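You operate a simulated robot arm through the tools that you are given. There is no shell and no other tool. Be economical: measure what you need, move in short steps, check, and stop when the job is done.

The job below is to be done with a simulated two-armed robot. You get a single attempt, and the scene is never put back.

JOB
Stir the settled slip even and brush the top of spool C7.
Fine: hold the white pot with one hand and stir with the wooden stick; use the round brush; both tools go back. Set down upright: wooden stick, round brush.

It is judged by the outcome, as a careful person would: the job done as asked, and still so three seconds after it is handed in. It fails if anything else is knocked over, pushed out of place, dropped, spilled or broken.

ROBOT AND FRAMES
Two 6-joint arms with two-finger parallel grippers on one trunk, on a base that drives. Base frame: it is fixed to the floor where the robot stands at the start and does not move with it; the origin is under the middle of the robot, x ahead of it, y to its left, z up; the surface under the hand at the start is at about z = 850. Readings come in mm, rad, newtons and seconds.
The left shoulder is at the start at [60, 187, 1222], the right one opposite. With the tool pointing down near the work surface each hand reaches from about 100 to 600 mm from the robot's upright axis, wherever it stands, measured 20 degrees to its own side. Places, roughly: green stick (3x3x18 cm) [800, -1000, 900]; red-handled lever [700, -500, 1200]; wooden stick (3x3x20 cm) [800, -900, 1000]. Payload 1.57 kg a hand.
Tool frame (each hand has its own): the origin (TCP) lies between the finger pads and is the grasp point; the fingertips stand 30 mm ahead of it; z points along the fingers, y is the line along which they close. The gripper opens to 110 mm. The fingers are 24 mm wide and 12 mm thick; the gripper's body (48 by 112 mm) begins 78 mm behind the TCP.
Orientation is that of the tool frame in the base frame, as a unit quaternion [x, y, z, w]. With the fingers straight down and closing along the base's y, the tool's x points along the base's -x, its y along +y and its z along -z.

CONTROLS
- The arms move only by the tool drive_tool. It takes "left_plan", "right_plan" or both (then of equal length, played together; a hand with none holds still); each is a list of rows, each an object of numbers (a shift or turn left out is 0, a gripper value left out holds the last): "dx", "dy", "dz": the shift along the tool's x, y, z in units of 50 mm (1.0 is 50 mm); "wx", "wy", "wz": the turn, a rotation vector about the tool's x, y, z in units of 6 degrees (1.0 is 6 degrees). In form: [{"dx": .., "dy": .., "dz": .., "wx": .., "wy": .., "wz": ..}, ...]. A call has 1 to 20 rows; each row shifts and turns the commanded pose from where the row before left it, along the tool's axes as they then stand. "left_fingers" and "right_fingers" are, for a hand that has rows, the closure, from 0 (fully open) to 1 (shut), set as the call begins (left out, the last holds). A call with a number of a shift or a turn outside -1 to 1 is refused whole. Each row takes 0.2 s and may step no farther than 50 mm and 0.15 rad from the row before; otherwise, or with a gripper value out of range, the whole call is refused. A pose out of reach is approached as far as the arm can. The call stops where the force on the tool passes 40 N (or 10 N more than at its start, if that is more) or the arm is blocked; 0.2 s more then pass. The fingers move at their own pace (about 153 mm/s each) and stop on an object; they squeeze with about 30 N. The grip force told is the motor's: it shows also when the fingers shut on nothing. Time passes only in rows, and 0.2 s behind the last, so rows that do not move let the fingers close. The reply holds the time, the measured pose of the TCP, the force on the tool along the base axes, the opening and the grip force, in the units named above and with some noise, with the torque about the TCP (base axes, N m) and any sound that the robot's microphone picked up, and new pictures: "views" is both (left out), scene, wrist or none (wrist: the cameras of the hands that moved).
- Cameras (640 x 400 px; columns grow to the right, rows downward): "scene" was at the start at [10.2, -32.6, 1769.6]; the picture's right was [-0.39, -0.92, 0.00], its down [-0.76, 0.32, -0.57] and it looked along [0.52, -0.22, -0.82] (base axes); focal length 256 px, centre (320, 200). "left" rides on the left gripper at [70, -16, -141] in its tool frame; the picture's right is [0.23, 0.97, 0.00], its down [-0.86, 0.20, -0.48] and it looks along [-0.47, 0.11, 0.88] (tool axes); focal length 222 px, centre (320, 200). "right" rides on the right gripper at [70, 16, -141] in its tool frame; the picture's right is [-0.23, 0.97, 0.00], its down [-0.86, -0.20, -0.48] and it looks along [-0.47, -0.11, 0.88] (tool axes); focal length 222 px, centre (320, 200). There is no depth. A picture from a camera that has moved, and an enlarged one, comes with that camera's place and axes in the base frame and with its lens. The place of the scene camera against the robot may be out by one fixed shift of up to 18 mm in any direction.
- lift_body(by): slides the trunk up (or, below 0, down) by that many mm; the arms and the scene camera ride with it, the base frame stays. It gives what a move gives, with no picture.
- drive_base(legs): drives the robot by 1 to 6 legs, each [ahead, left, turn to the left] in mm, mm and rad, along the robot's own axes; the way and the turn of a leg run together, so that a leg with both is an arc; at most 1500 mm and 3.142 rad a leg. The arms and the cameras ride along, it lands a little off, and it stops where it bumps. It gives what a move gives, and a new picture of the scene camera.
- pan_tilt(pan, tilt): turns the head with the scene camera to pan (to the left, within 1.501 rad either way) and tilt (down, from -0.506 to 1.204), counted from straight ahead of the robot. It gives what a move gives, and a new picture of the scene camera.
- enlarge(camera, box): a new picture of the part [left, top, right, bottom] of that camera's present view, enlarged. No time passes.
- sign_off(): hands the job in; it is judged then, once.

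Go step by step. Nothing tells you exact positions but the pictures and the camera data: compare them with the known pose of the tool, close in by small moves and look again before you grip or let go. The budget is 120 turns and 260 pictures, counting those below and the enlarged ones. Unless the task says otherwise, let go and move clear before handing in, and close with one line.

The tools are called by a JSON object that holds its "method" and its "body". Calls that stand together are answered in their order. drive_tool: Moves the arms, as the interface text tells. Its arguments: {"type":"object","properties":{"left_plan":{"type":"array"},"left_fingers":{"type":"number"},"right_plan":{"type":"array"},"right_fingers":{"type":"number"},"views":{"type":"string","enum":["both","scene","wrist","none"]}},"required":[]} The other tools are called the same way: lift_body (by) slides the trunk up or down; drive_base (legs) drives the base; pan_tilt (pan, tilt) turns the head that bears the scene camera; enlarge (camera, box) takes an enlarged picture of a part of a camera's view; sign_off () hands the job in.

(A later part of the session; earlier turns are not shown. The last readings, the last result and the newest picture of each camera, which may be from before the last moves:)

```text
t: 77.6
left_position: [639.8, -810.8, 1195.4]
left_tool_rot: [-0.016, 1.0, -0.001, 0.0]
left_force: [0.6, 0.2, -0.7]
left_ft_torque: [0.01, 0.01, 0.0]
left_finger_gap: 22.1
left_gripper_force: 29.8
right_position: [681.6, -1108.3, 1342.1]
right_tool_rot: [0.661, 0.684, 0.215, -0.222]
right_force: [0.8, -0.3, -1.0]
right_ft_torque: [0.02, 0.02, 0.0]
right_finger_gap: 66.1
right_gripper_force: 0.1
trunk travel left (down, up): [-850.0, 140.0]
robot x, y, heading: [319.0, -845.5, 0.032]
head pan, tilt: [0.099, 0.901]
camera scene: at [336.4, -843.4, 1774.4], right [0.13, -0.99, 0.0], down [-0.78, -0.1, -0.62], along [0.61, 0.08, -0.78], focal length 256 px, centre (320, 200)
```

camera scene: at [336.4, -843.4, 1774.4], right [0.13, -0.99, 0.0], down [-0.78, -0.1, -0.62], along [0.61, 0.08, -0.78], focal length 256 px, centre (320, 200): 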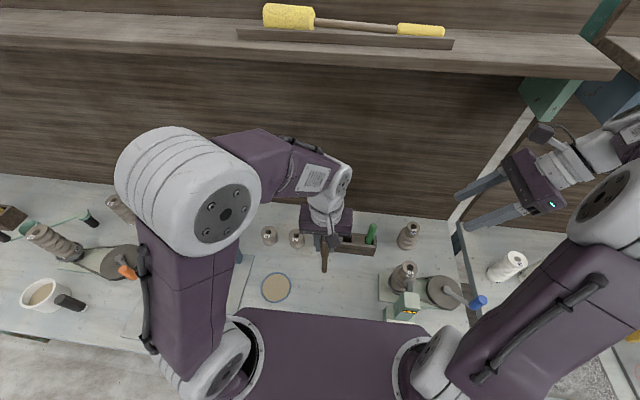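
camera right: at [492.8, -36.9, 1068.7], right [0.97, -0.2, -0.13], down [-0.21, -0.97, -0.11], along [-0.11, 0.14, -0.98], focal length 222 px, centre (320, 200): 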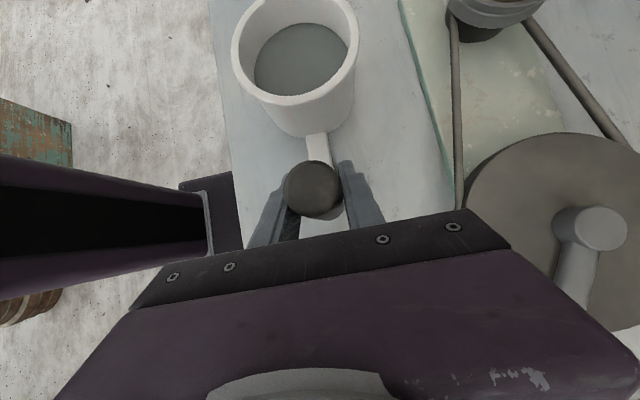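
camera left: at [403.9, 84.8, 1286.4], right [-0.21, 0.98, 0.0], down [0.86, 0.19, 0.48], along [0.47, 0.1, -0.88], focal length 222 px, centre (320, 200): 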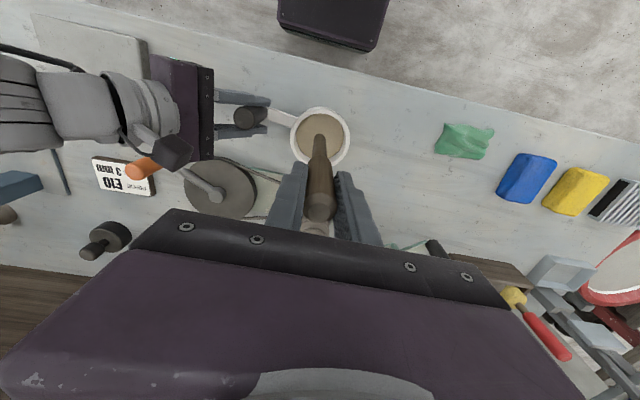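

I square the hand, raise it and bring the stick above its slot at (822, -873).

{"method": "drive_tool", "body": {"left_plan": [{"wz": 0.32, "dz": -0.5}, {"dz": -0.4, "dy": -0.5}, {"dy": -0.75}, {"dx": -0.92}, {"dx": -0.92}, {"dx": -0.92}, {"dx": -0.92}, {}], "views": "both"}}

{"method": "enlarge", "body": {"camera": "left", "box": [230, 60, 410, 172]}}

```text
t: 79.4
left_position: [819.4, -874.8, 1243.2]
left_tool_rot: [0.0, 1.0, 0.0, -0.001]
left_force: [-0.2, -0.2, -0.6]
left_ft_torque: [-0.02, 0.03, -0.02]
left_finger_gap: 22.2
left_gripper_force: 30.3
right_position: [680.9, -1107.9, 1345.0]
right_tool_rot: [0.662, 0.684, 0.214, -0.221]
right_force: [-0.2, 0.4, -0.3]
right_ft_torque: [0.03, -0.02, -0.04]
right_finger_gap: 66.1
right_gripper_force: 0.0
trunk travel left (down, up): [-850.0, 140.0]
robot x, y, heading: [317.0, -847.5, 0.033]
head pan, tilt: [0.099, 0.901]
camera scene: at [334.8, -842.9, 1774.4], right [0.13, -0.99, 0.0], down [-0.78, -0.1, -0.62], along [0.62, 0.08, -0.78], focal length 256 px, centre (320, 200)
camera left: at [751.0, -890.8, 1384.8], right [-0.23, 0.97, 0.0], down [0.86, 0.2, 0.48], along [0.47, 0.11, -0.88], focal length 222 px, centre (320, 200)
```

scene: 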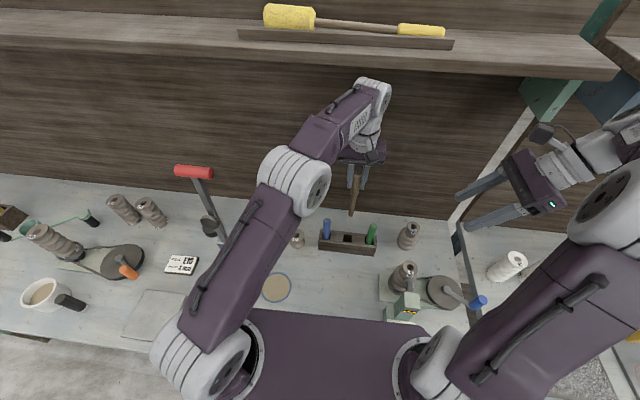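
left: 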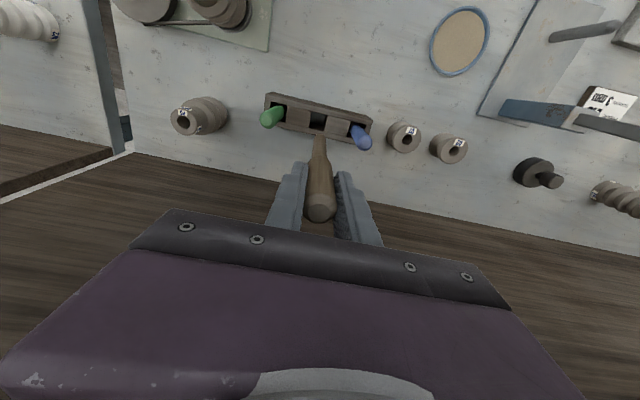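

```text
3.56 times, centred on (320, 116) of left
camera zoom: at [751.0, -890.8, 1384.8], right [-0.23, 0.97, 0.0], down [0.86, 0.2, 0.48], along [0.47, 0.11, -0.88], focal length 790 px, centre (320, 499)
```

zoom: 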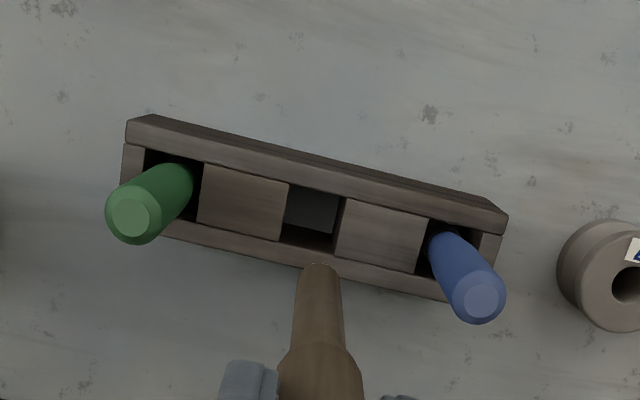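

The slot lines up within a few mm. I correct slightly and descend to just above the rack, then look.

{"method": "drive_tool", "body": {"left_plan": [{"dx": -0.07, "dy": -0.03, "dz": 0.7}, {"dz": 0.8}, {"dz": 0.8}, {"dz": 0.8}, {}], "views": "both"}}

{"method": "enlarge", "body": {"camera": "left", "box": [230, 60, 410, 172]}}

{"method": "enlarge", "body": {"camera": "scene", "box": [280, 170, 440, 270]}}

```text
t: 80.6
left_position: [826.6, -874.6, 1082.7]
left_tool_rot: [0.001, 1.0, 0.0, 0.0]
left_force: [0.0, -0.3, 0.4]
left_ft_torque: [0.04, 0.03, 0.02]
left_finger_gap: 22.0
left_gripper_force: 30.2
right_position: [682.3, -1108.9, 1345.1]
right_tool_rot: [0.661, 0.683, 0.215, -0.223]
right_force: [-0.5, 0.1, -0.1]
right_ft_torque: [-0.01, 0.01, -0.01]
right_finger_gap: 66.0
right_gripper_force: 0.0
trunk travel left (down, up): [-850.0, 140.0]
robot x, y, heading: [317.6, -843.5, 0.033]
head pan, tilt: [0.099, 0.901]
camera scene: at [335.3, -843.4, 1774.4], right [0.13, -0.99, 0.0], down [-0.78, -0.1, -0.62], along [0.62, 0.08, -0.78], focal length 256 px, centre (320, 200)
camera left: at [757.0, -890.0, 1224.1], right [-0.23, 0.97, 0.0], down [0.86, 0.2, 0.48], along [0.47, 0.11, -0.88], focal length 222 px, centre (320, 200)
```

scene: 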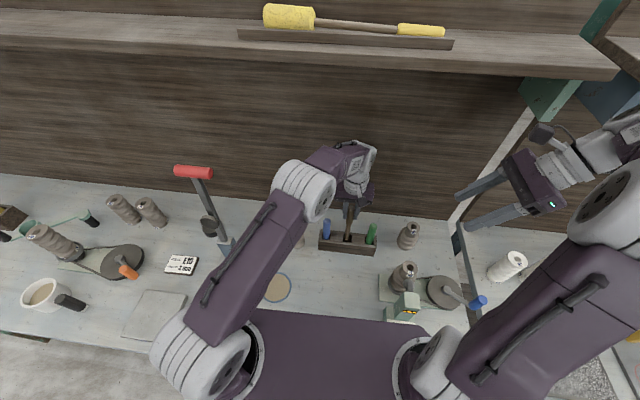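
left: 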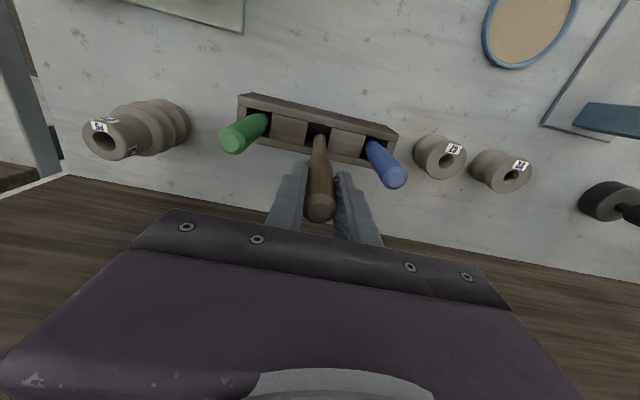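

```text
3.56 times, centred on (320, 116) of left
camera zoom: at [757.0, -890.0, 1224.1], right [-0.23, 0.97, 0.0], down [0.86, 0.2, 0.48], along [0.47, 0.11, -0.88], focal length 790 px, centre (320, 499)
```

zoom: 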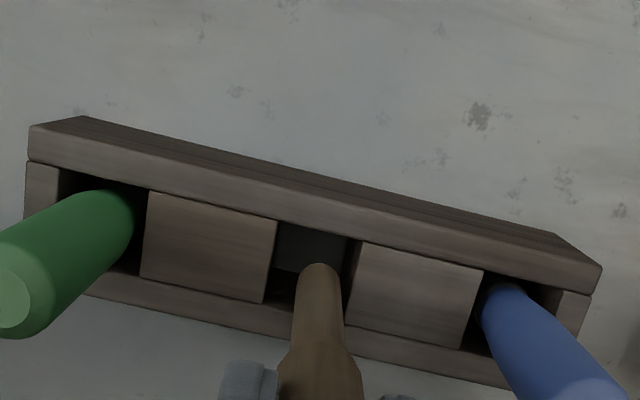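

```text
4.00 times, centred on (360, 220) of scene
camera zoom: at [335.3, -843.4, 1774.4], right [0.13, -0.99, 0.0], down [-0.78, -0.1, -0.62], along [0.62, 0.08, -0.78], focal length 1024 px, centre (160, 120)
```

zoom: 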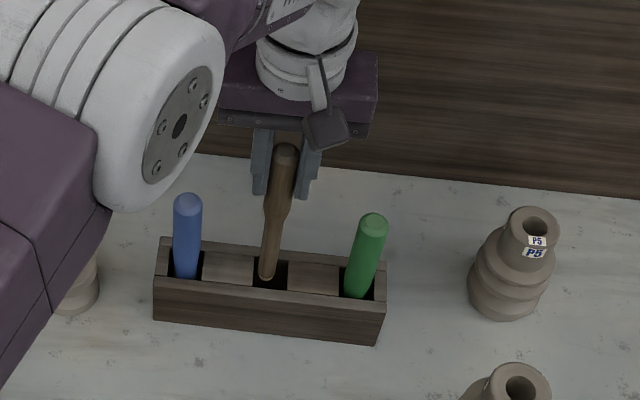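

I nudge 3 mm right and lower the stick into its slot to nearly its former height.

{"method": "drive_tool", "body": {"left_plan": [{"dx": 0.04, "dy": -0.06}, {"dz": 0.4}, {"dz": 0.4}, {"dz": 0.4}, {"dz": 0.1}, {}], "views": "both"}}

{"method": "enlarge", "body": {"camera": "scene", "box": [280, 170, 440, 270]}}

```text
t: 82.0
left_position: [823.2, -878.6, 1022.9]
left_tool_rot: [0.001, 1.0, 0.0, 0.001]
left_force: [0.4, 0.9, 24.9]
left_ft_torque: [0.04, -0.07, -0.03]
left_finger_gap: 22.6
left_gripper_force: 29.6
right_position: [680.4, -1108.9, 1343.3]
right_tool_rot: [0.661, 0.683, 0.215, -0.222]
right_force: [0.3, 0.1, -0.4]
right_ft_torque: [0.01, 0.0, 0.01]
right_finger_gap: 65.9
right_gripper_force: 0.0
trunk travel left (down, up): [-850.0, 140.0]
robot x, y, heading: [315.7, -846.3, 0.04]
head pan, tilt: [0.099, 0.901]
camera scene: at [332.7, -843.4, 1774.7], right [0.13, -0.99, 0.0], down [-0.78, -0.1, -0.62], along [0.62, 0.08, -0.78], focal length 256 px, centre (320, 200)
camera left: at [753.8, -894.5, 1163.1], right [-0.23, 0.97, 0.0], down [0.85, 0.2, 0.48], along [0.47, 0.11, -0.88], focal length 222 px, centre (320, 200)
```

scene: 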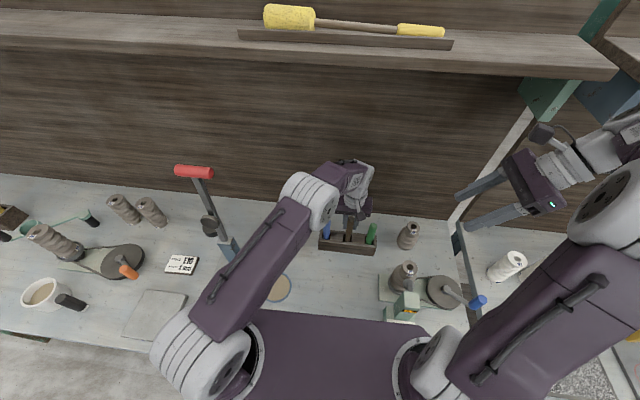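
left: 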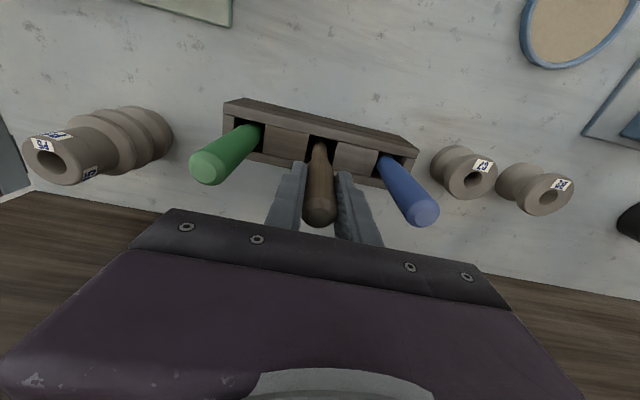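

```text
4.00 times, centred on (360, 220) of scene
camera zoom: at [332.7, -843.4, 1774.7], right [0.13, -0.99, 0.0], down [-0.78, -0.1, -0.62], along [0.62, 0.08, -0.78], focal length 1024 px, centre (160, 120)
```

zoom: 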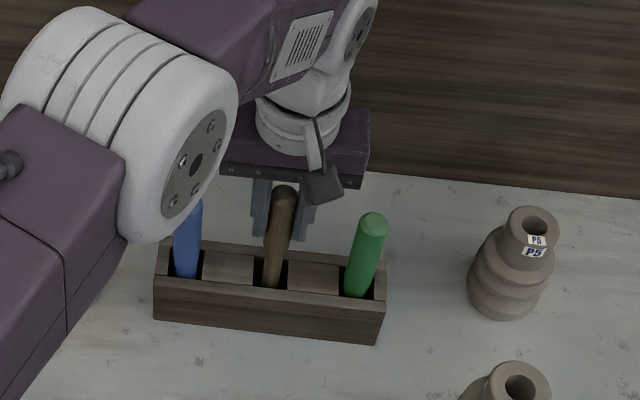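

The stick is on its slot floor (it had slid 13 mm down in the grip, which explains the height). I relieve the pressure, open and rise.

{"method": "drive_tool", "body": {"left_plan": [{"dz": -0.04}, {}], "views": "none"}}

{"method": "drive_tool", "body": {"left_plan": [{}, {}, {"dz": -0.5}, {"dz": -0.7}, {"dz": -0.7}, {}], "left_fingers": 0.45, "views": "both"}}

{"method": "enlarge", "body": {"camera": "scene", "box": [280, 170, 440, 270]}}

```text
t: 82.6
left_position: [822.8, -878.3, 1021.5]
left_tool_rot: [0.001, 1.0, 0.001, -0.001]
left_force: [2.0, -2.0, 4.8]
left_ft_torque: [-0.22, -0.29, -0.03]
left_finger_gap: 21.9
left_gripper_force: 30.1
right_position: [681.0, -1108.5, 1343.6]
right_tool_rot: [0.662, 0.683, 0.216, -0.222]
right_force: [-0.6, 0.4, 0.1]
right_ft_torque: [-0.01, 0.0, -0.04]
right_finger_gap: 66.0
right_gripper_force: 0.2
trunk travel left (down, up): [-850.0, 140.0]
robot x, y, heading: [317.4, -851.1, 0.037]
head pan, tilt: [0.099, 0.901]
```

```text
t: 84.0
left_position: [824.9, -877.8, 1117.5]
left_tool_rot: [0.001, 1.0, 0.001, 0.001]
left_force: [0.0, 0.9, -0.3]
left_ft_torque: [-0.01, 0.02, 0.02]
left_finger_gap: 60.8
left_gripper_force: 0.1
right_position: [683.7, -1108.5, 1344.1]
right_tool_rot: [0.661, 0.683, 0.215, -0.222]
right_force: [-1.1, -0.1, -0.2]
right_ft_torque: [-0.01, 0.0, 0.0]
right_finger_gap: 66.1
right_gripper_force: 0.0
trunk travel left (down, up): [-850.0, 140.0]
robot x, y, heading: [318.1, -849.0, 0.031]
head pan, tilt: [0.099, 0.901]
camera scene: at [335.8, -843.4, 1774.4], right [0.13, -0.99, 0.0], down [-0.78, -0.1, -0.62], along [0.62, 0.08, -0.78], focal length 256 px, centre (320, 200)
camera left: at [755.9, -893.6, 1258.9], right [-0.23, 0.97, 0.0], down [0.86, 0.2, 0.48], along [0.47, 0.11, -0.88], focal length 222 px, centre (320, 200)
```

scene: 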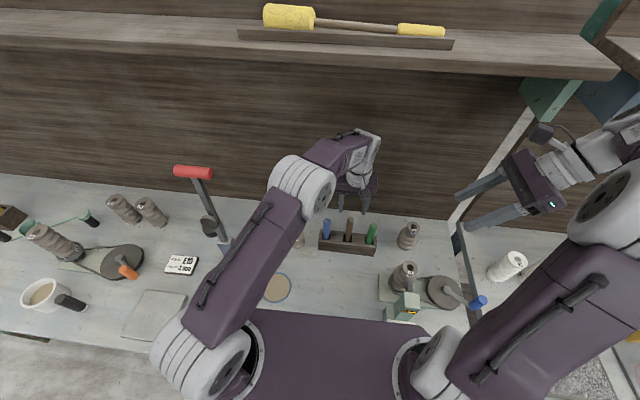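
left: 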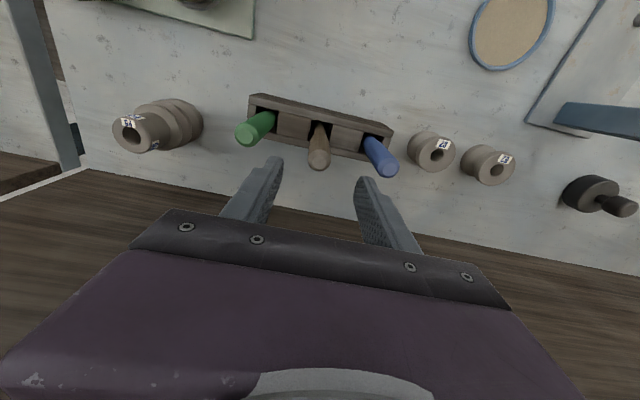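

```text
4.00 times, centred on (360, 220) of scene
camera zoom: at [335.8, -843.4, 1774.4], right [0.13, -0.99, 0.0], down [-0.78, -0.1, -0.62], along [0.62, 0.08, -0.78], focal length 1024 px, centre (160, 120)
```

zoom: 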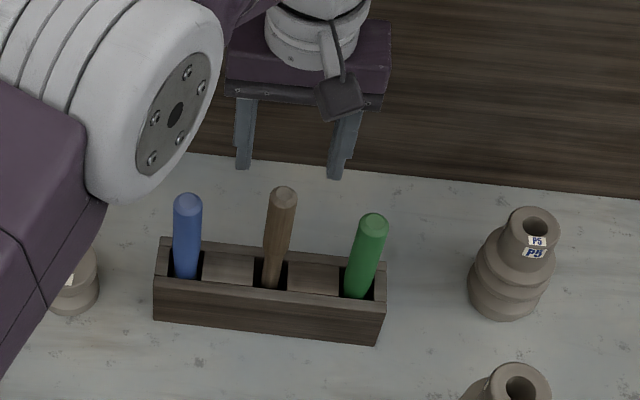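

The wooden stick stands back in its slot. Now the blue tool at about (824, -800): I move over it and check.

{"method": "drive_tool", "body": {"left_plan": [{"dy": 0.78}, {"dy": 0.78}, {}, {"dz": 0.6}, {}], "views": "wrist"}}

```text
t: 85.2
left_position: [822.6, -800.9, 1089.6]
left_tool_rot: [0.001, 1.0, 0.0, 0.0]
left_force: [-0.2, 1.0, 0.3]
left_ft_torque: [0.0, -0.04, 0.03]
left_finger_gap: 60.8
left_gripper_force: 0.0
right_position: [682.4, -1107.5, 1345.9]
right_tool_rot: [0.662, 0.684, 0.215, -0.221]
right_force: [0.1, 0.4, -0.1]
right_ft_torque: [0.0, 0.0, 0.0]
right_finger_gap: 66.2
right_gripper_force: 0.1
trunk travel left (down, up): [-850.0, 140.0]
robot x, y, heading: [315.4, -846.7, 0.033]
head pan, tilt: [0.099, 0.901]
camera left: at [754.4, -816.1, 1230.7], right [-0.23, 0.97, 0.0], down [0.86, 0.2, 0.48], along [0.47, 0.11, -0.88], focal length 222 px, centre (320, 200)
```

left: 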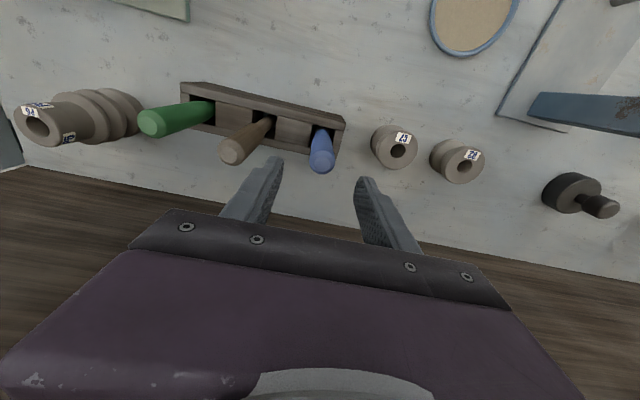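

Aligned; I shift 5 mm back, descend and close on the blue handle.

{"method": "drive_tool", "body": {"left_plan": [{"dx": 0.1, "dz": 0.5}, {"dz": 0.6}, {"dz": 0.6}, {}], "views": "wrist"}}

{"method": "drive_tool", "body": {"left_plan": [{}, {}, {}], "left_fingers": 1.0, "views": "none"}}

```text
t: 86.2
left_position: [819.7, -800.0, 1000.2]
left_tool_rot: [0.0, 1.0, 0.001, 0.0]
left_force: [-0.2, 0.1, 0.2]
left_ft_torque: [-0.02, -0.04, 0.0]
left_finger_gap: 60.5
left_gripper_force: 0.1
right_position: [682.7, -1107.6, 1343.3]
right_tool_rot: [0.661, 0.684, 0.214, -0.222]
right_force: [0.4, 0.5, 0.0]
right_ft_torque: [0.02, 0.03, 0.03]
right_finger_gap: 65.9
right_gripper_force: 0.1
trunk travel left (down, up): [-850.0, 140.0]
robot x, y, heading: [318.3, -850.8, 0.032]
head pan, tilt: [0.099, 0.901]
camera left: at [749.3, -815.8, 1141.7], right [-0.23, 0.97, 0.0], down [0.85, 0.2, 0.48], along [0.47, 0.11, -0.88], focal length 222 px, centre (320, 200)
```

left: 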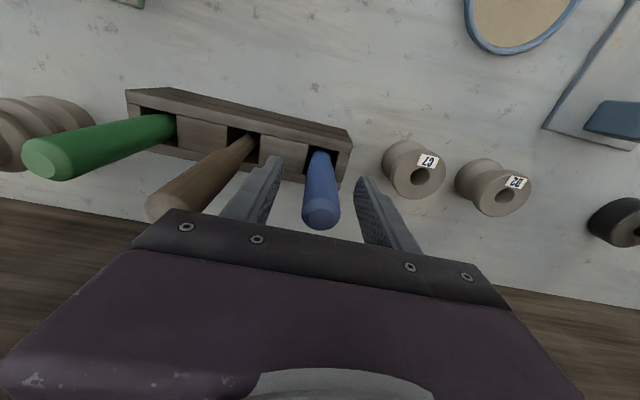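

```text
t: 87.0
left_position: [818.2, -798.8, 1000.8]
left_tool_rot: [0.001, 1.0, 0.0, 0.0]
left_force: [1.4, -0.4, -0.5]
left_ft_torque: [-0.01, 0.01, 0.01]
left_finger_gap: 24.5
left_gripper_force: 30.4
right_position: [682.6, -1108.0, 1344.8]
right_tool_rot: [0.661, 0.684, 0.215, -0.221]
right_force: [-0.6, 0.4, -0.4]
right_ft_torque: [0.01, -0.02, -0.03]
right_finger_gap: 65.8
right_gripper_force: 0.0
trunk travel left (down, up): [-850.0, 140.0]
robot x, y, heading: [317.6, -847.2, 0.033]
head pan, tilt: [0.099, 0.901]
```

Gripped (24.5 mm). I lift gently and look at its head.

{"method": "drive_tool", "body": {"left_plan": [{"dz": -0.4}, {"dz": -0.6}, {"dz": -0.6}, {"dz": -0.6}, {"dz": -0.6}, {"dz": -0.4}, {}], "views": "both"}}

{"method": "enlarge", "body": {"camera": "scene", "box": [270, 160, 430, 260]}}

{"method": "enlarge", "body": {"camera": "left", "box": [230, 90, 410, 240]}}

```text
t: 88.6
left_position: [820.4, -799.7, 1164.5]
left_tool_rot: [0.0, 1.0, 0.0, 0.001]
left_force: [-0.4, 0.6, -0.9]
left_ft_torque: [-0.03, -0.02, -0.01]
left_finger_gap: 24.4
left_gripper_force: 30.0
right_position: [683.0, -1108.1, 1344.5]
right_tool_rot: [0.661, 0.683, 0.215, -0.223]
right_force: [0.0, 0.0, 0.2]
right_ft_torque: [0.01, 0.0, 0.02]
right_finger_gap: 66.2
right_gripper_force: 0.0
trunk travel left (down, up): [-850.0, 140.0]
robot x, y, heading: [322.6, -847.6, 0.03]
head pan, tilt: [0.099, 0.901]
camera scene: at [335.8, -843.5, 1774.4], right [0.13, -0.99, 0.0], down [-0.78, -0.1, -0.62], along [0.62, 0.08, -0.78], focal length 256 px, centre (320, 200)
camera left: at [751.1, -815.7, 1305.2], right [-0.23, 0.97, 0.0], down [0.86, 0.2, 0.48], along [0.47, 0.11, -0.88], focal length 222 px, centre (320, 200)
```

scene: 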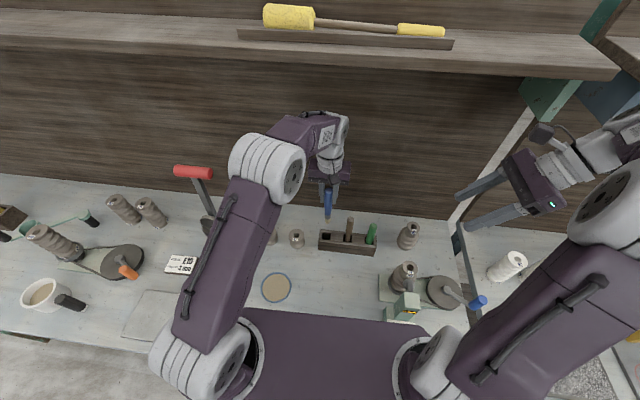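
left: 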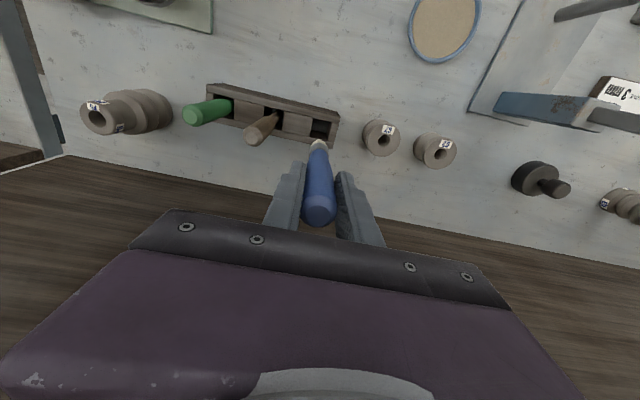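

```text
4.00 times, centred on (350, 210) of scene
camera zoom: at [335.8, -843.5, 1774.4], right [0.13, -0.99, 0.0], down [-0.78, -0.1, -0.62], along [0.62, 0.08, -0.78], focal length 1024 px, centre (200, 160)
```

zoom: 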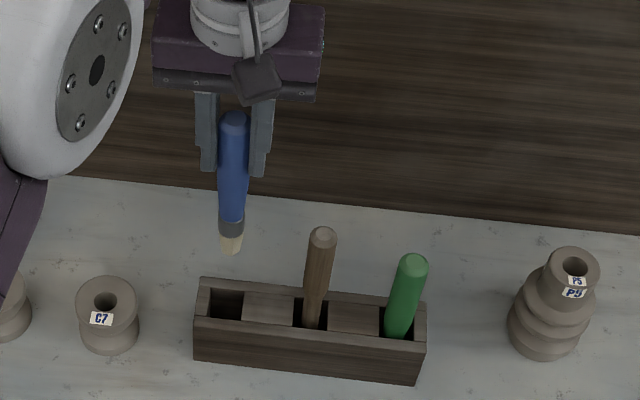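

```text
2.67 times, centred on (320, 165) of left
camera zoom: at [751.1, -815.7, 1305.2], right [-0.23, 0.97, 0.0], down [0.86, 0.2, 0.48], along [0.47, 0.11, -0.88], focal length 592 px, centre (320, 293)
```

zoom: 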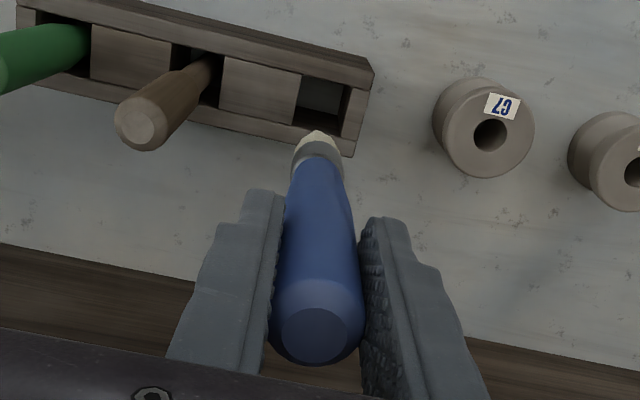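

The head looks tapered and round; I zoom further and turn it to be sure it is not flat.

{"method": "enlarge", "body": {"camera": "scene", "box": [308, 185, 348, 230]}}

{"method": "drive_tool", "body": {"left_plan": [{"dz": -0.5}, {"wz": 1}, {"wz": 1}, {"wz": 1}, {"wz": 1}, {"wz": 1}, {"wz": 1}, {"wz": 1}, {"wz": 1}, {"wz": 1}, {"wz": 1}], "views": "scene"}}

{"method": "enlarge", "body": {"camera": "scene", "box": [308, 165, 348, 210]}}

```text
8.89 times, centred on (328, 208) of scene
camera zoom: at [335.8, -843.5, 1774.4], right [0.13, -0.99, 0.0], down [-0.78, -0.1, -0.62], along [0.62, 0.08, -0.78], focal length 2276 px, centre (249, 133)
```

zoom: 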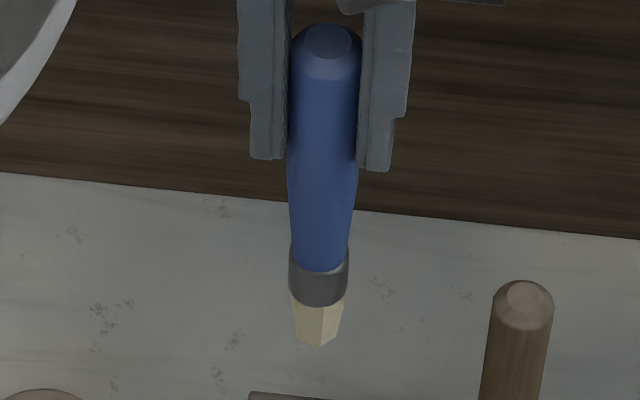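

```text
t: 91.0
left_position: [818.7, -801.1, 1187.8]
left_tool_rot: [0.501, 0.865, 0.0, 0.0]
left_force: [-0.2, 0.0, 0.1]
left_ft_torque: [0.0, 0.03, 0.01]
left_finger_gap: 24.6
left_gripper_force: 30.1
right_position: [682.1, -1108.8, 1343.5]
right_tool_rot: [0.661, 0.684, 0.214, -0.222]
right_force: [0.5, -0.4, -0.8]
right_ft_torque: [0.01, 0.01, -0.01]
right_finger_gap: 66.0
right_gripper_force: 0.1
trunk travel left (down, up): [-850.0, 140.0]
robot x, y, heading: [316.2, -847.2, 0.031]
head pan, tilt: [0.099, 0.901]
camera scene: at [335.5, -843.4, 1774.4], right [0.13, -0.99, 0.0], down [-0.78, -0.1, -0.62], along [0.62, 0.08, -0.78], focal length 256 px, centre (320, 200)
```

scene: 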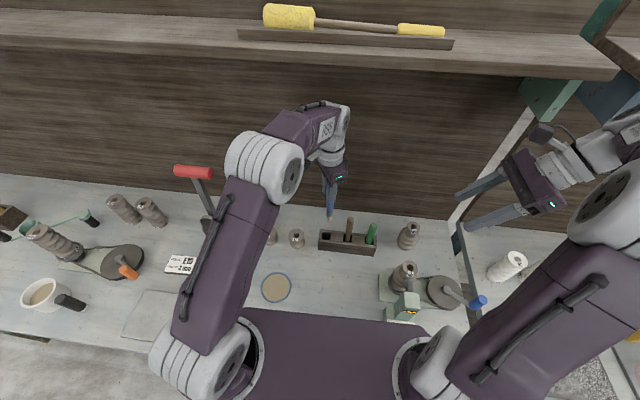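

```text
8.89 times, centred on (328, 188) of scene
camera zoom: at [335.5, -843.4, 1774.4], right [0.13, -0.99, 0.0], down [-0.78, -0.1, -0.62], along [0.62, 0.08, -0.78], focal length 2276 px, centre (249, 311)
```

zoom: 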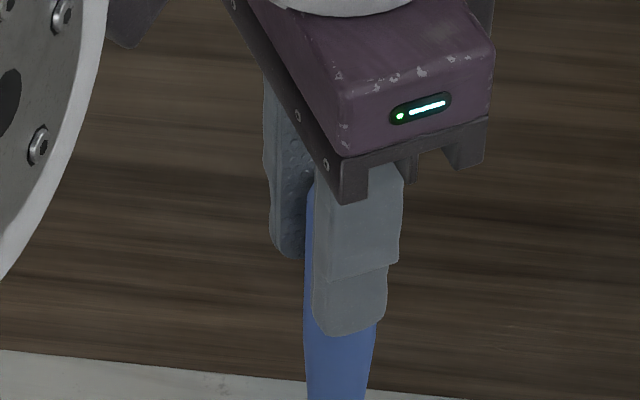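

{"method": "enlarge", "body": {"camera": "scene", "box": [310, 195, 350, 235]}}

{"method": "drive_tool", "body": {"left_plan": [{"wz": -1}, {"wz": -1}, {"wz": -1}, {"wz": -1}, {"wz": -1}, {"wz": -1}, {"wz": -1}, {"wz": -1}, {"wz": -1}, {"wz": -1}, {"dx": 0.5}, {"dx": 0.8}, {"dx": 0.8}, {"dx": 0.8}, {"dx": 0.6}], "views": "wrist"}}

```text
10.00 times, centred on (330, 215) of scene
camera zoom: at [335.5, -843.4, 1774.4], right [0.13, -0.99, 0.0], down [-0.78, -0.1, -0.62], along [0.62, 0.08, -0.78], focal length 2561 px, centre (220, 50)
```

zoom: 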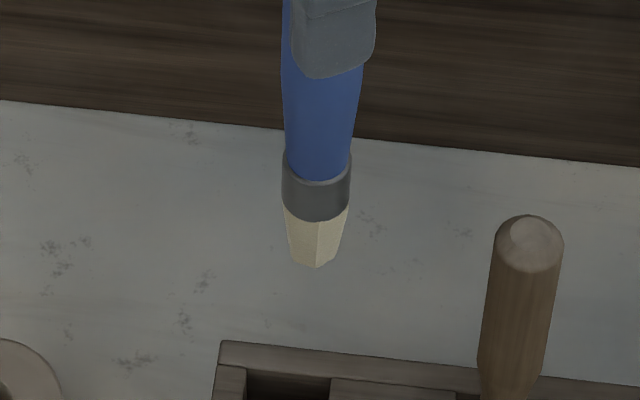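

```text
t: 94.2
left_position: [644.5, -799.0, 1187.9]
left_tool_rot: [0.001, 1.0, 0.001, 0.001]
left_force: [0.5, -0.1, 0.4]
left_ft_torque: [0.04, -0.02, 0.03]
left_finger_gap: 24.3
left_gripper_force: 30.0
right_position: [679.9, -1109.0, 1344.4]
right_tool_rot: [0.661, 0.684, 0.215, -0.221]
right_force: [-0.3, 0.0, -0.3]
right_ft_torque: [-0.02, 0.03, 0.0]
right_finger_gap: 65.7
right_gripper_force: 0.0
trunk travel left (down, up): [-850.0, 140.0]
robot x, y, heading: [318.7, -846.4, 0.034]
head pan, tilt: [0.099, 0.901]
camera left: at [574.7, -813.9, 1329.5], right [-0.23, 0.97, 0.0], down [0.85, 0.2, 0.48], along [0.47, 0.11, -0.88], focal length 222 px, centre (320, 200)
```

left: 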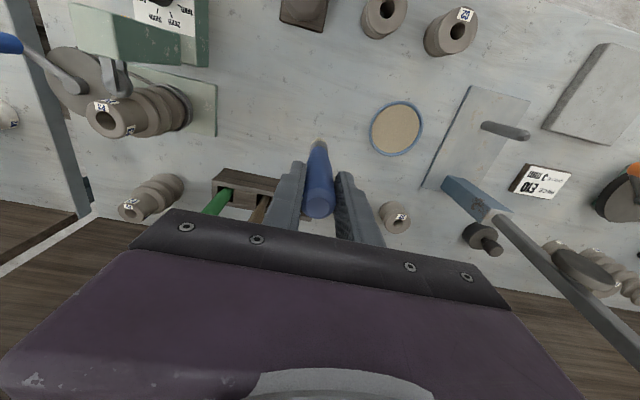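

It is a round brush. I drive back to the pot with it.

{"method": "drive_base", "body": {"legs": [[-275, 0, -0.033], [0, 925, 0]]}}

{"method": "pan_tilt", "body": {"pan": -0.15, "tilt": 1.0}}

```text
t: 100.6
left_position: [367.9, 117.8, 1188.1]
left_tool_rot: [0.012, 1.0, 0.001, -0.001]
left_force: [0.0, 0.4, -1.0]
left_ft_torque: [0.01, 0.02, 0.02]
left_finger_gap: 24.4
left_gripper_force: 29.6
right_position: [397.9, -192.8, 1344.0]
right_tool_rot: [0.67, 0.675, 0.217, -0.218]
right_force: [1.0, 0.0, -0.1]
right_ft_torque: [0.01, 0.0, 0.02]
right_finger_gap: 66.0
right_gripper_force: 0.1
trunk travel left (down, up): [-850.0, 140.0]
robot x, y, heading: [37.1, 80.0, 0.008]
head pan, tilt: [0.099, 0.901]
camera scene: at [56.9, 79.0, 1774.4], right [0.11, -0.99, 0.0], down [-0.78, -0.08, -0.62], along [0.62, 0.07, -0.78], focal length 256 px, centre (320, 200)
```

scene: 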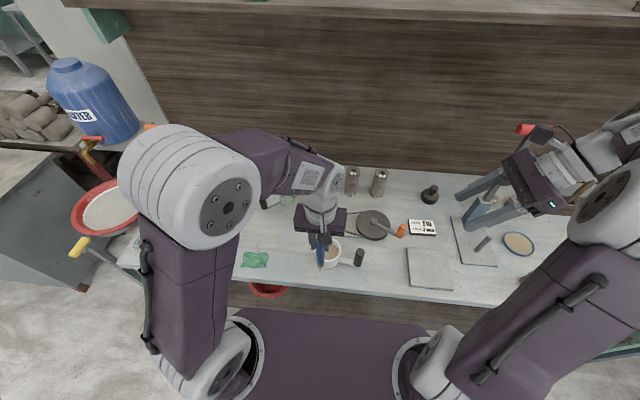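

```text
t: 101.4
left_position: [368.6, 118.8, 1188.1]
left_tool_rot: [0.012, 1.0, 0.0, 0.0]
left_force: [0.6, 0.1, 0.3]
left_ft_torque: [0.0, 0.03, 0.01]
left_finger_gap: 24.1
left_gripper_force: 30.1
right_position: [397.2, -191.7, 1344.2]
right_tool_rot: [0.67, 0.676, 0.217, -0.219]
right_force: [0.1, -0.4, -0.2]
right_ft_torque: [0.0, 0.0, 0.0]
right_finger_gap: 66.1
right_gripper_force: 0.1
trunk travel left (down, up): [-850.0, 140.0]
robot x, y, heading: [41.1, 80.4, 0.007]
head pan, tilt: [-0.15, 1.0]
camera scene: at [50.8, 62.7, 1767.2], right [-0.14, -0.99, 0.0], down [-0.83, 0.12, -0.54], along [0.54, -0.08, -0.84], focal length 256 px, centre (320, 200)
```

scene: 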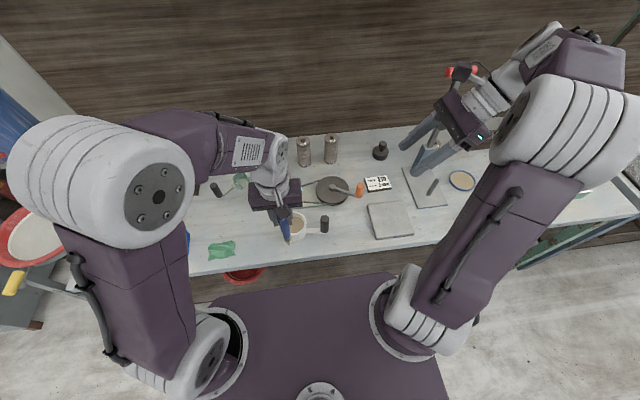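

Pot is at about (482, 99). I move the brush above it and check.

{"method": "drive_tool", "body": {"left_plan": [{"dx": -0.58, "dy": -0.08}, {"dx": -0.58, "dy": -0.08}, {"dx": -0.58, "dy": -0.08}, {"dx": -0.56, "dy": -0.08}, {"dz": 0.5}, {"dz": 0.5}, {"dz": 0.5}, {}], "views": "both"}}

{"method": "enlarge", "body": {"camera": "left", "box": [230, 90, 410, 240]}}

{"method": "enlarge", "body": {"camera": "scene", "box": [250, 170, 370, 260]}}

```text
t: 103.2
left_position: [483.3, 100.5, 1114.4]
left_tool_rot: [0.013, 1.0, 0.0, 0.0]
left_force: [-0.2, -0.5, -1.0]
left_ft_torque: [0.02, -0.03, -0.01]
left_finger_gap: 24.1
left_gripper_force: 30.3
right_position: [397.0, -193.2, 1344.6]
right_tool_rot: [0.669, 0.675, 0.218, -0.22]
right_force: [0.5, 0.6, 0.1]
right_ft_torque: [0.02, 0.02, 0.05]
right_finger_gap: 66.0
right_gripper_force: 0.1
trunk travel left (down, up): [-850.0, 140.0]
robot x, y, heading: [39.2, 80.0, 0.008]
head pan, tilt: [-0.15, 1.0]
camera scene: at [50.6, 62.2, 1767.2], right [-0.14, -0.99, 0.0], down [-0.83, 0.12, -0.54], along [0.53, -0.08, -0.84], focal length 256 px, centre (320, 200)
camera left: at [413.1, 86.3, 1255.6], right [-0.2, 0.98, 0.0], down [0.86, 0.18, 0.48], along [0.47, 0.1, -0.88], focal length 222 px, centre (320, 200)
```

scene: 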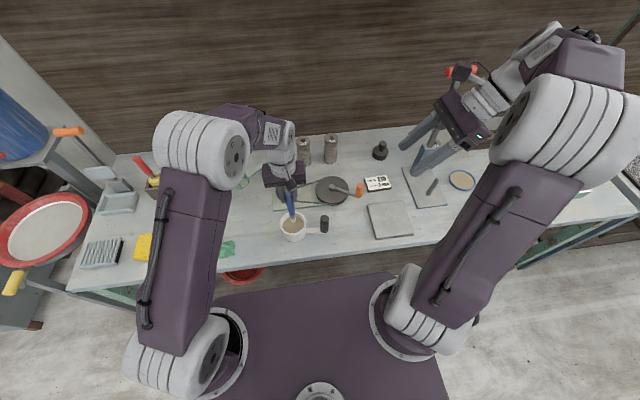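
left: 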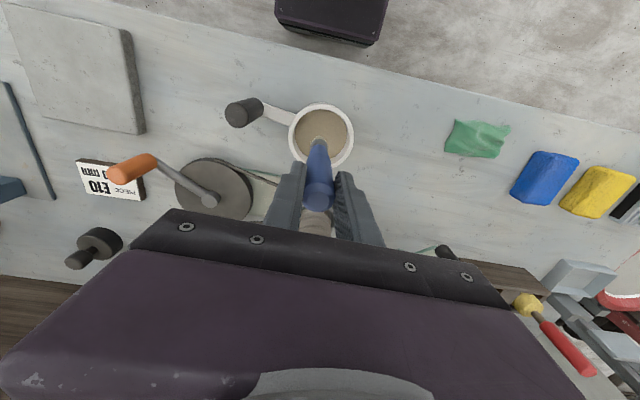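

```text
2.67 times, centred on (320, 165) of left
camera zoom: at [413.1, 86.3, 1255.6], right [-0.2, 0.98, 0.0], down [0.86, 0.18, 0.48], along [0.47, 0.1, -0.88], focal length 592 px, centre (320, 293)
```

zoom: 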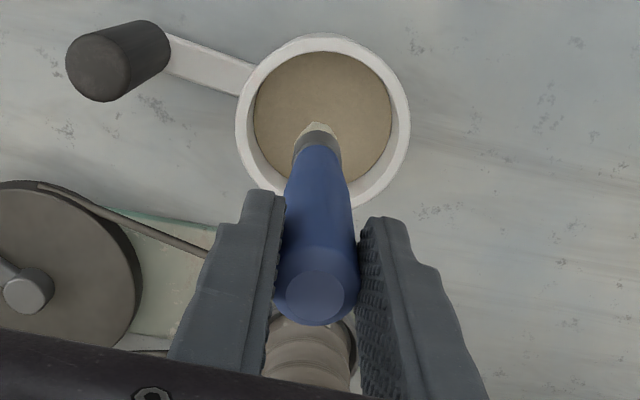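

```text
4.44 times, centred on (310, 215) of scene
camera zoom: at [50.6, 62.2, 1767.2], right [-0.14, -0.99, 0.0], down [-0.83, 0.12, -0.54], along [0.53, -0.08, -0.84], focal length 1138 px, centre (364, 133)
```

zoom: 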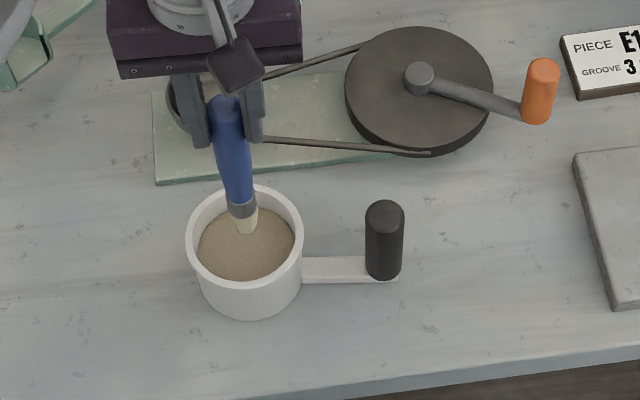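

The brush slid ~18 mm down in the grip during the drive. The brush is well centred over the pot; I dip it to the floor gently and will regrip it lower there.

{"method": "drive_tool", "body": {"left_plan": [{"dz": 0.4}, {"dz": 0.4}, {"dz": 0.4}, {"dz": 0.2}, {"dz": 0.08}, {}], "views": "none"}}

```text
t: 104.6
left_position: [483.0, 98.7, 1041.3]
left_tool_rot: [0.012, 1.0, 0.0, 0.0]
left_force: [0.2, 0.4, 0.0]
left_ft_torque: [-0.02, -0.01, 0.0]
left_finger_gap: 24.2
left_gripper_force: 30.3
right_position: [396.6, -192.9, 1344.5]
right_tool_rot: [0.67, 0.675, 0.218, -0.219]
right_force: [0.8, 0.3, -0.8]
right_ft_torque: [-0.01, 0.02, -0.01]
right_finger_gap: 66.0
right_gripper_force: 0.1
trunk travel left (down, up): [-850.0, 140.0]
robot x, y, heading: [38.6, 75.3, 0.008]
head pan, tilt: [-0.15, 1.0]
```

{"method": "drive_tool", "body": {"left_plan": [{"dz": 0.08}, {"dz": 0.06}, {}], "views": "none"}}

{"method": "enlarge", "body": {"camera": "scene", "box": [250, 170, 370, 260]}}

```text
t: 105.4
left_position: [482.9, 99.8, 1033.6]
left_tool_rot: [0.012, 1.0, 0.001, -0.001]
left_force: [-0.6, 0.1, -0.4]
left_ft_torque: [0.01, 0.01, 0.0]
left_finger_gap: 24.0
left_gripper_force: 29.7
right_position: [397.5, -191.9, 1344.1]
right_tool_rot: [0.67, 0.675, 0.217, -0.219]
right_force: [0.4, -0.4, 1.3]
right_ft_torque: [0.01, -0.01, 0.01]
right_finger_gap: 66.2
right_gripper_force: 0.0
trunk travel left (down, up): [-850.0, 140.0]
robot x, y, heading: [38.4, 76.5, 0.008]
head pan, tilt: [-0.15, 1.0]
```

```text
4.44 times, centred on (310, 215) of scene
camera zoom: at [50.8, 62.3, 1767.2], right [-0.14, -0.99, 0.0], down [-0.83, 0.12, -0.54], along [0.53, -0.08, -0.84], focal length 1138 px, centre (364, 133)
```

zoom: 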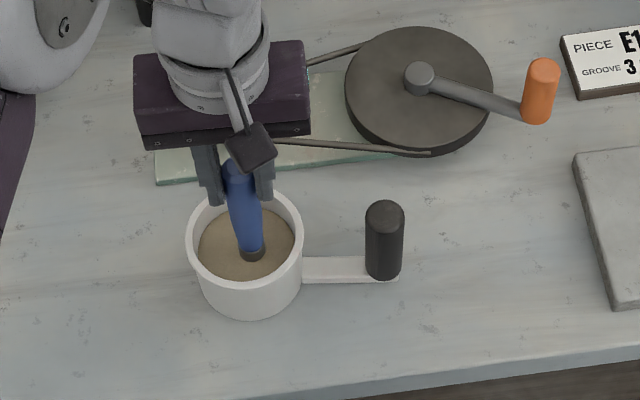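

Bristles are in the slip. I feel for the floor a few mm further.

{"method": "drive_tool", "body": {"left_plan": [{"dz": 0.06}, {"dz": 0.06}, {}], "views": "none"}}

```text
t: 106.2
left_position: [483.0, 98.4, 1027.0]
left_tool_rot: [0.012, 1.0, 0.0, 0.002]
left_force: [-0.8, 1.3, 25.6]
left_ft_torque: [0.32, -0.07, -0.01]
left_finger_gap: 24.1
left_gripper_force: 29.7
right_position: [395.8, -193.4, 1343.9]
right_tool_rot: [0.669, 0.677, 0.217, -0.219]
right_force: [0.3, 0.0, -0.2]
right_ft_torque: [-0.01, 0.0, -0.01]
right_finger_gap: 66.1
right_gripper_force: 0.0
trunk travel left (down, up): [-850.0, 140.0]
robot x, y, heading: [34.6, 77.3, 0.007]
head pan, tilt: [-0.15, 1.0]
```

Contact at the floor; the brush is loaded. I lift very gently so it does not slip, letting it drip over the pot.

{"method": "drive_tool", "body": {"left_plan": [{"dz": -0.05}, {"dz": -0.1}, {"dz": -0.15}, {"dz": -0.2}, {"dz": -0.25}, {"dz": -0.25}, {"dz": -0.25}, {"dz": -0.25}, {"dz": -0.25}, {"dz": -0.25}, {"dz": -0.2}, {"dz": -0.15}, {"dz": -0.1}, {"dz": -0.05}, {}, {}, {}, {}], "views": "wrist"}}

{"method": "enlarge", "body": {"camera": "scene", "box": [250, 170, 370, 260]}}

{"method": "enlarge", "body": {"camera": "left", "box": [230, 90, 410, 240]}}

```text
t: 110.0
left_position: [481.4, 100.2, 1150.9]
left_tool_rot: [0.012, 1.0, 0.0, 0.001]
left_force: [0.2, -0.4, -0.8]
left_ft_torque: [-0.01, -0.01, 0.0]
left_finger_gap: 23.9
left_gripper_force: 30.1
right_position: [396.8, -193.7, 1342.8]
right_tool_rot: [0.67, 0.675, 0.218, -0.219]
right_force: [-0.2, -0.1, 0.0]
right_ft_torque: [-0.02, -0.04, 0.02]
right_finger_gap: 66.0
right_gripper_force: 0.1
trunk travel left (down, up): [-850.0, 140.0]
robot x, y, heading: [40.8, 76.8, 0.006]
head pan, tilt: [-0.15, 1.0]
camera left: at [412.4, 84.7, 1292.4], right [-0.2, 0.98, 0.0], down [0.86, 0.18, 0.48], along [0.47, 0.1, -0.88], focal length 222 px, centre (320, 200)
```

left: 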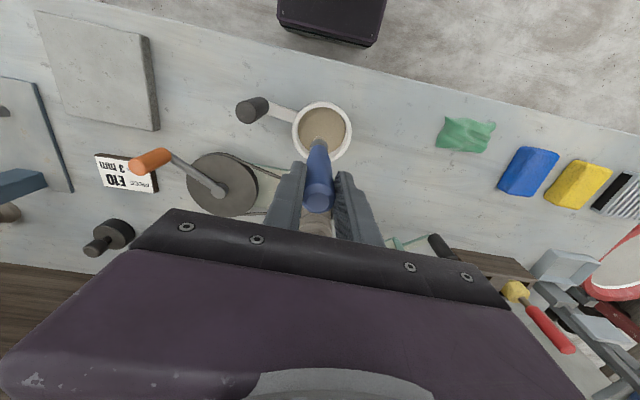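

```text
4.44 times, centred on (310, 215) of scene
camera zoom: at [50.8, 62.3, 1767.2], right [-0.14, -0.99, 0.0], down [-0.83, 0.12, -0.54], along [0.53, -0.08, -0.84], focal length 1138 px, centre (364, 133)
```

zoom: 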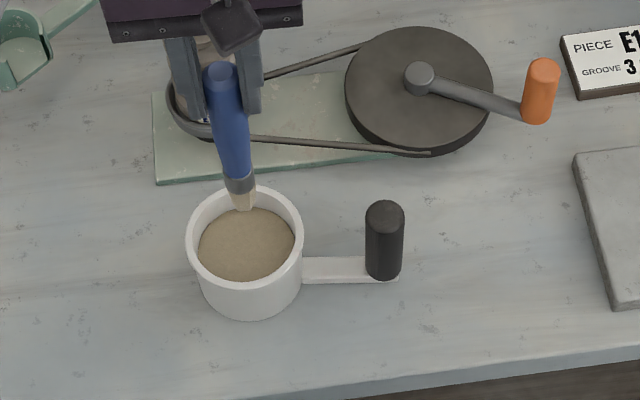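

```text
2.67 times, centred on (320, 165) of left
camera zoom: at [412.4, 84.7, 1292.4], right [-0.2, 0.98, 0.0], down [0.86, 0.18, 0.48], along [0.47, 0.1, -0.88], focal length 592 px, centre (320, 293)
```

zoom: 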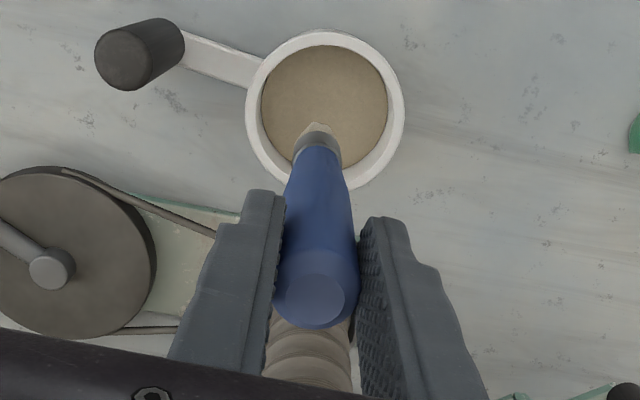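

The brush is loaded and hasn't slipped. I draw back gently and drive to the spools.

{"method": "drive_tool", "body": {"left_plan": [{"dz": -0.1}, {"dz": -0.2}, {"dz": -0.2}, {"dz": -0.1}, {"dx": 0.1}, {"dx": 0.25}, {"dx": 0.4}, {"dx": 0.4}, {"dx": 0.4}, {"dx": 0.4}, {"dx": 0.25}, {"dx": 0.1}], "views": "none"}}

{"method": "drive_base", "body": {"legs": [[0, -915, 0], [270, 0, 0]]}}

{"method": "pan_tilt", "body": {"pan": 0.2, "tilt": 0.9}}

```text
t: 112.6
left_position: [367.6, 101.9, 1182.7]
left_tool_rot: [0.012, 1.0, 0.0, 0.0]
left_force: [-0.1, -0.6, -0.1]
left_ft_torque: [0.01, 0.0, 0.0]
left_finger_gap: 23.8
left_gripper_force: 29.6
right_position: [397.6, -193.6, 1344.9]
right_tool_rot: [0.669, 0.676, 0.217, -0.219]
right_force: [1.0, -0.2, 0.0]
right_ft_torque: [-0.01, 0.0, 0.01]
right_finger_gap: 65.9
right_gripper_force: 0.1
trunk travel left (down, up): [-850.0, 140.0]
robot x, y, heading: [36.4, 77.4, 0.005]
head pan, tilt: [-0.15, 1.0]
```

```text
t: 119.0
left_position: [637.8, -832.8, 1182.4]
left_tool_rot: [0.021, 1.0, 0.0, 0.001]
left_force: [-0.6, -0.1, -0.5]
left_ft_torque: [0.0, -0.02, -0.02]
left_finger_gap: 23.9
left_gripper_force: 30.2
right_position: [661.8, -1127.2, 1345.4]
right_tool_rot: [0.676, 0.669, 0.221, -0.216]
right_force: [0.0, 0.4, -0.3]
right_ft_torque: [0.03, -0.02, 0.0]
right_finger_gap: 65.9
right_gripper_force: 0.0
trunk travel left (down, up): [-850.0, 140.0]
robot x, y, heading: [308.2, -852.9, -0.01]
head pan, tilt: [-0.15, 1.0]
camera scene: at [318.5, -865.8, 1767.2], right [-0.16, -0.99, 0.0], down [-0.83, 0.13, -0.54], along [0.53, -0.08, -0.84], focal length 256 px, centre (320, 200)
```

scene: 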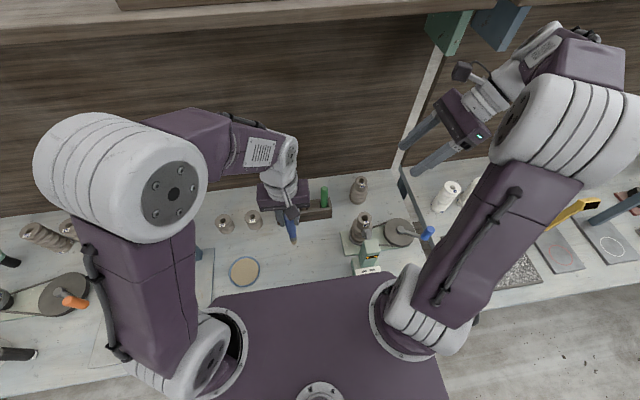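

```text
t: 119.8
left_position: [641.1, -831.7, 1182.2]
left_tool_rot: [0.021, 1.0, -0.001, -0.001]
left_force: [0.5, 0.6, 0.0]
left_ft_torque: [0.0, 0.03, -0.01]
left_finger_gap: 24.0
left_gripper_force: 30.1
right_position: [664.6, -1126.4, 1343.3]
right_tool_rot: [0.675, 0.67, 0.219, -0.218]
right_force: [0.2, 0.2, -0.5]
right_ft_torque: [0.02, -0.01, 0.03]
right_finger_gap: 66.1
right_gripper_force: 0.0
trunk travel left (down, up): [-850.0, 140.0]
robot x, y, heading: [305.3, -851.4, -0.006]
head pan, tilt: [0.201, 0.901]
camera scene: at [328.0, -840.3, 1774.4], right [0.19, -0.98, 0.0], down [-0.77, -0.15, -0.62], along [0.61, 0.12, -0.78], focal length 256 px, centre (320, 200)
```

scene: 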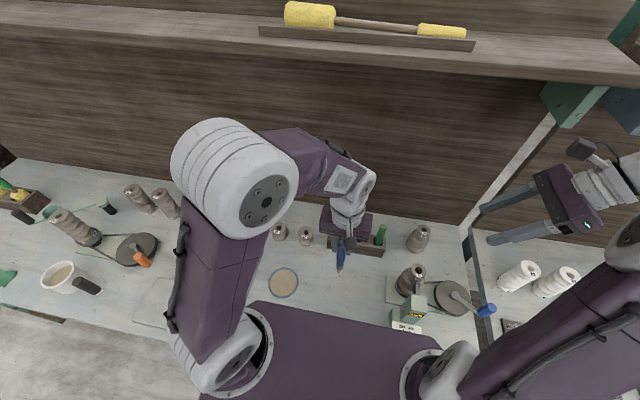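

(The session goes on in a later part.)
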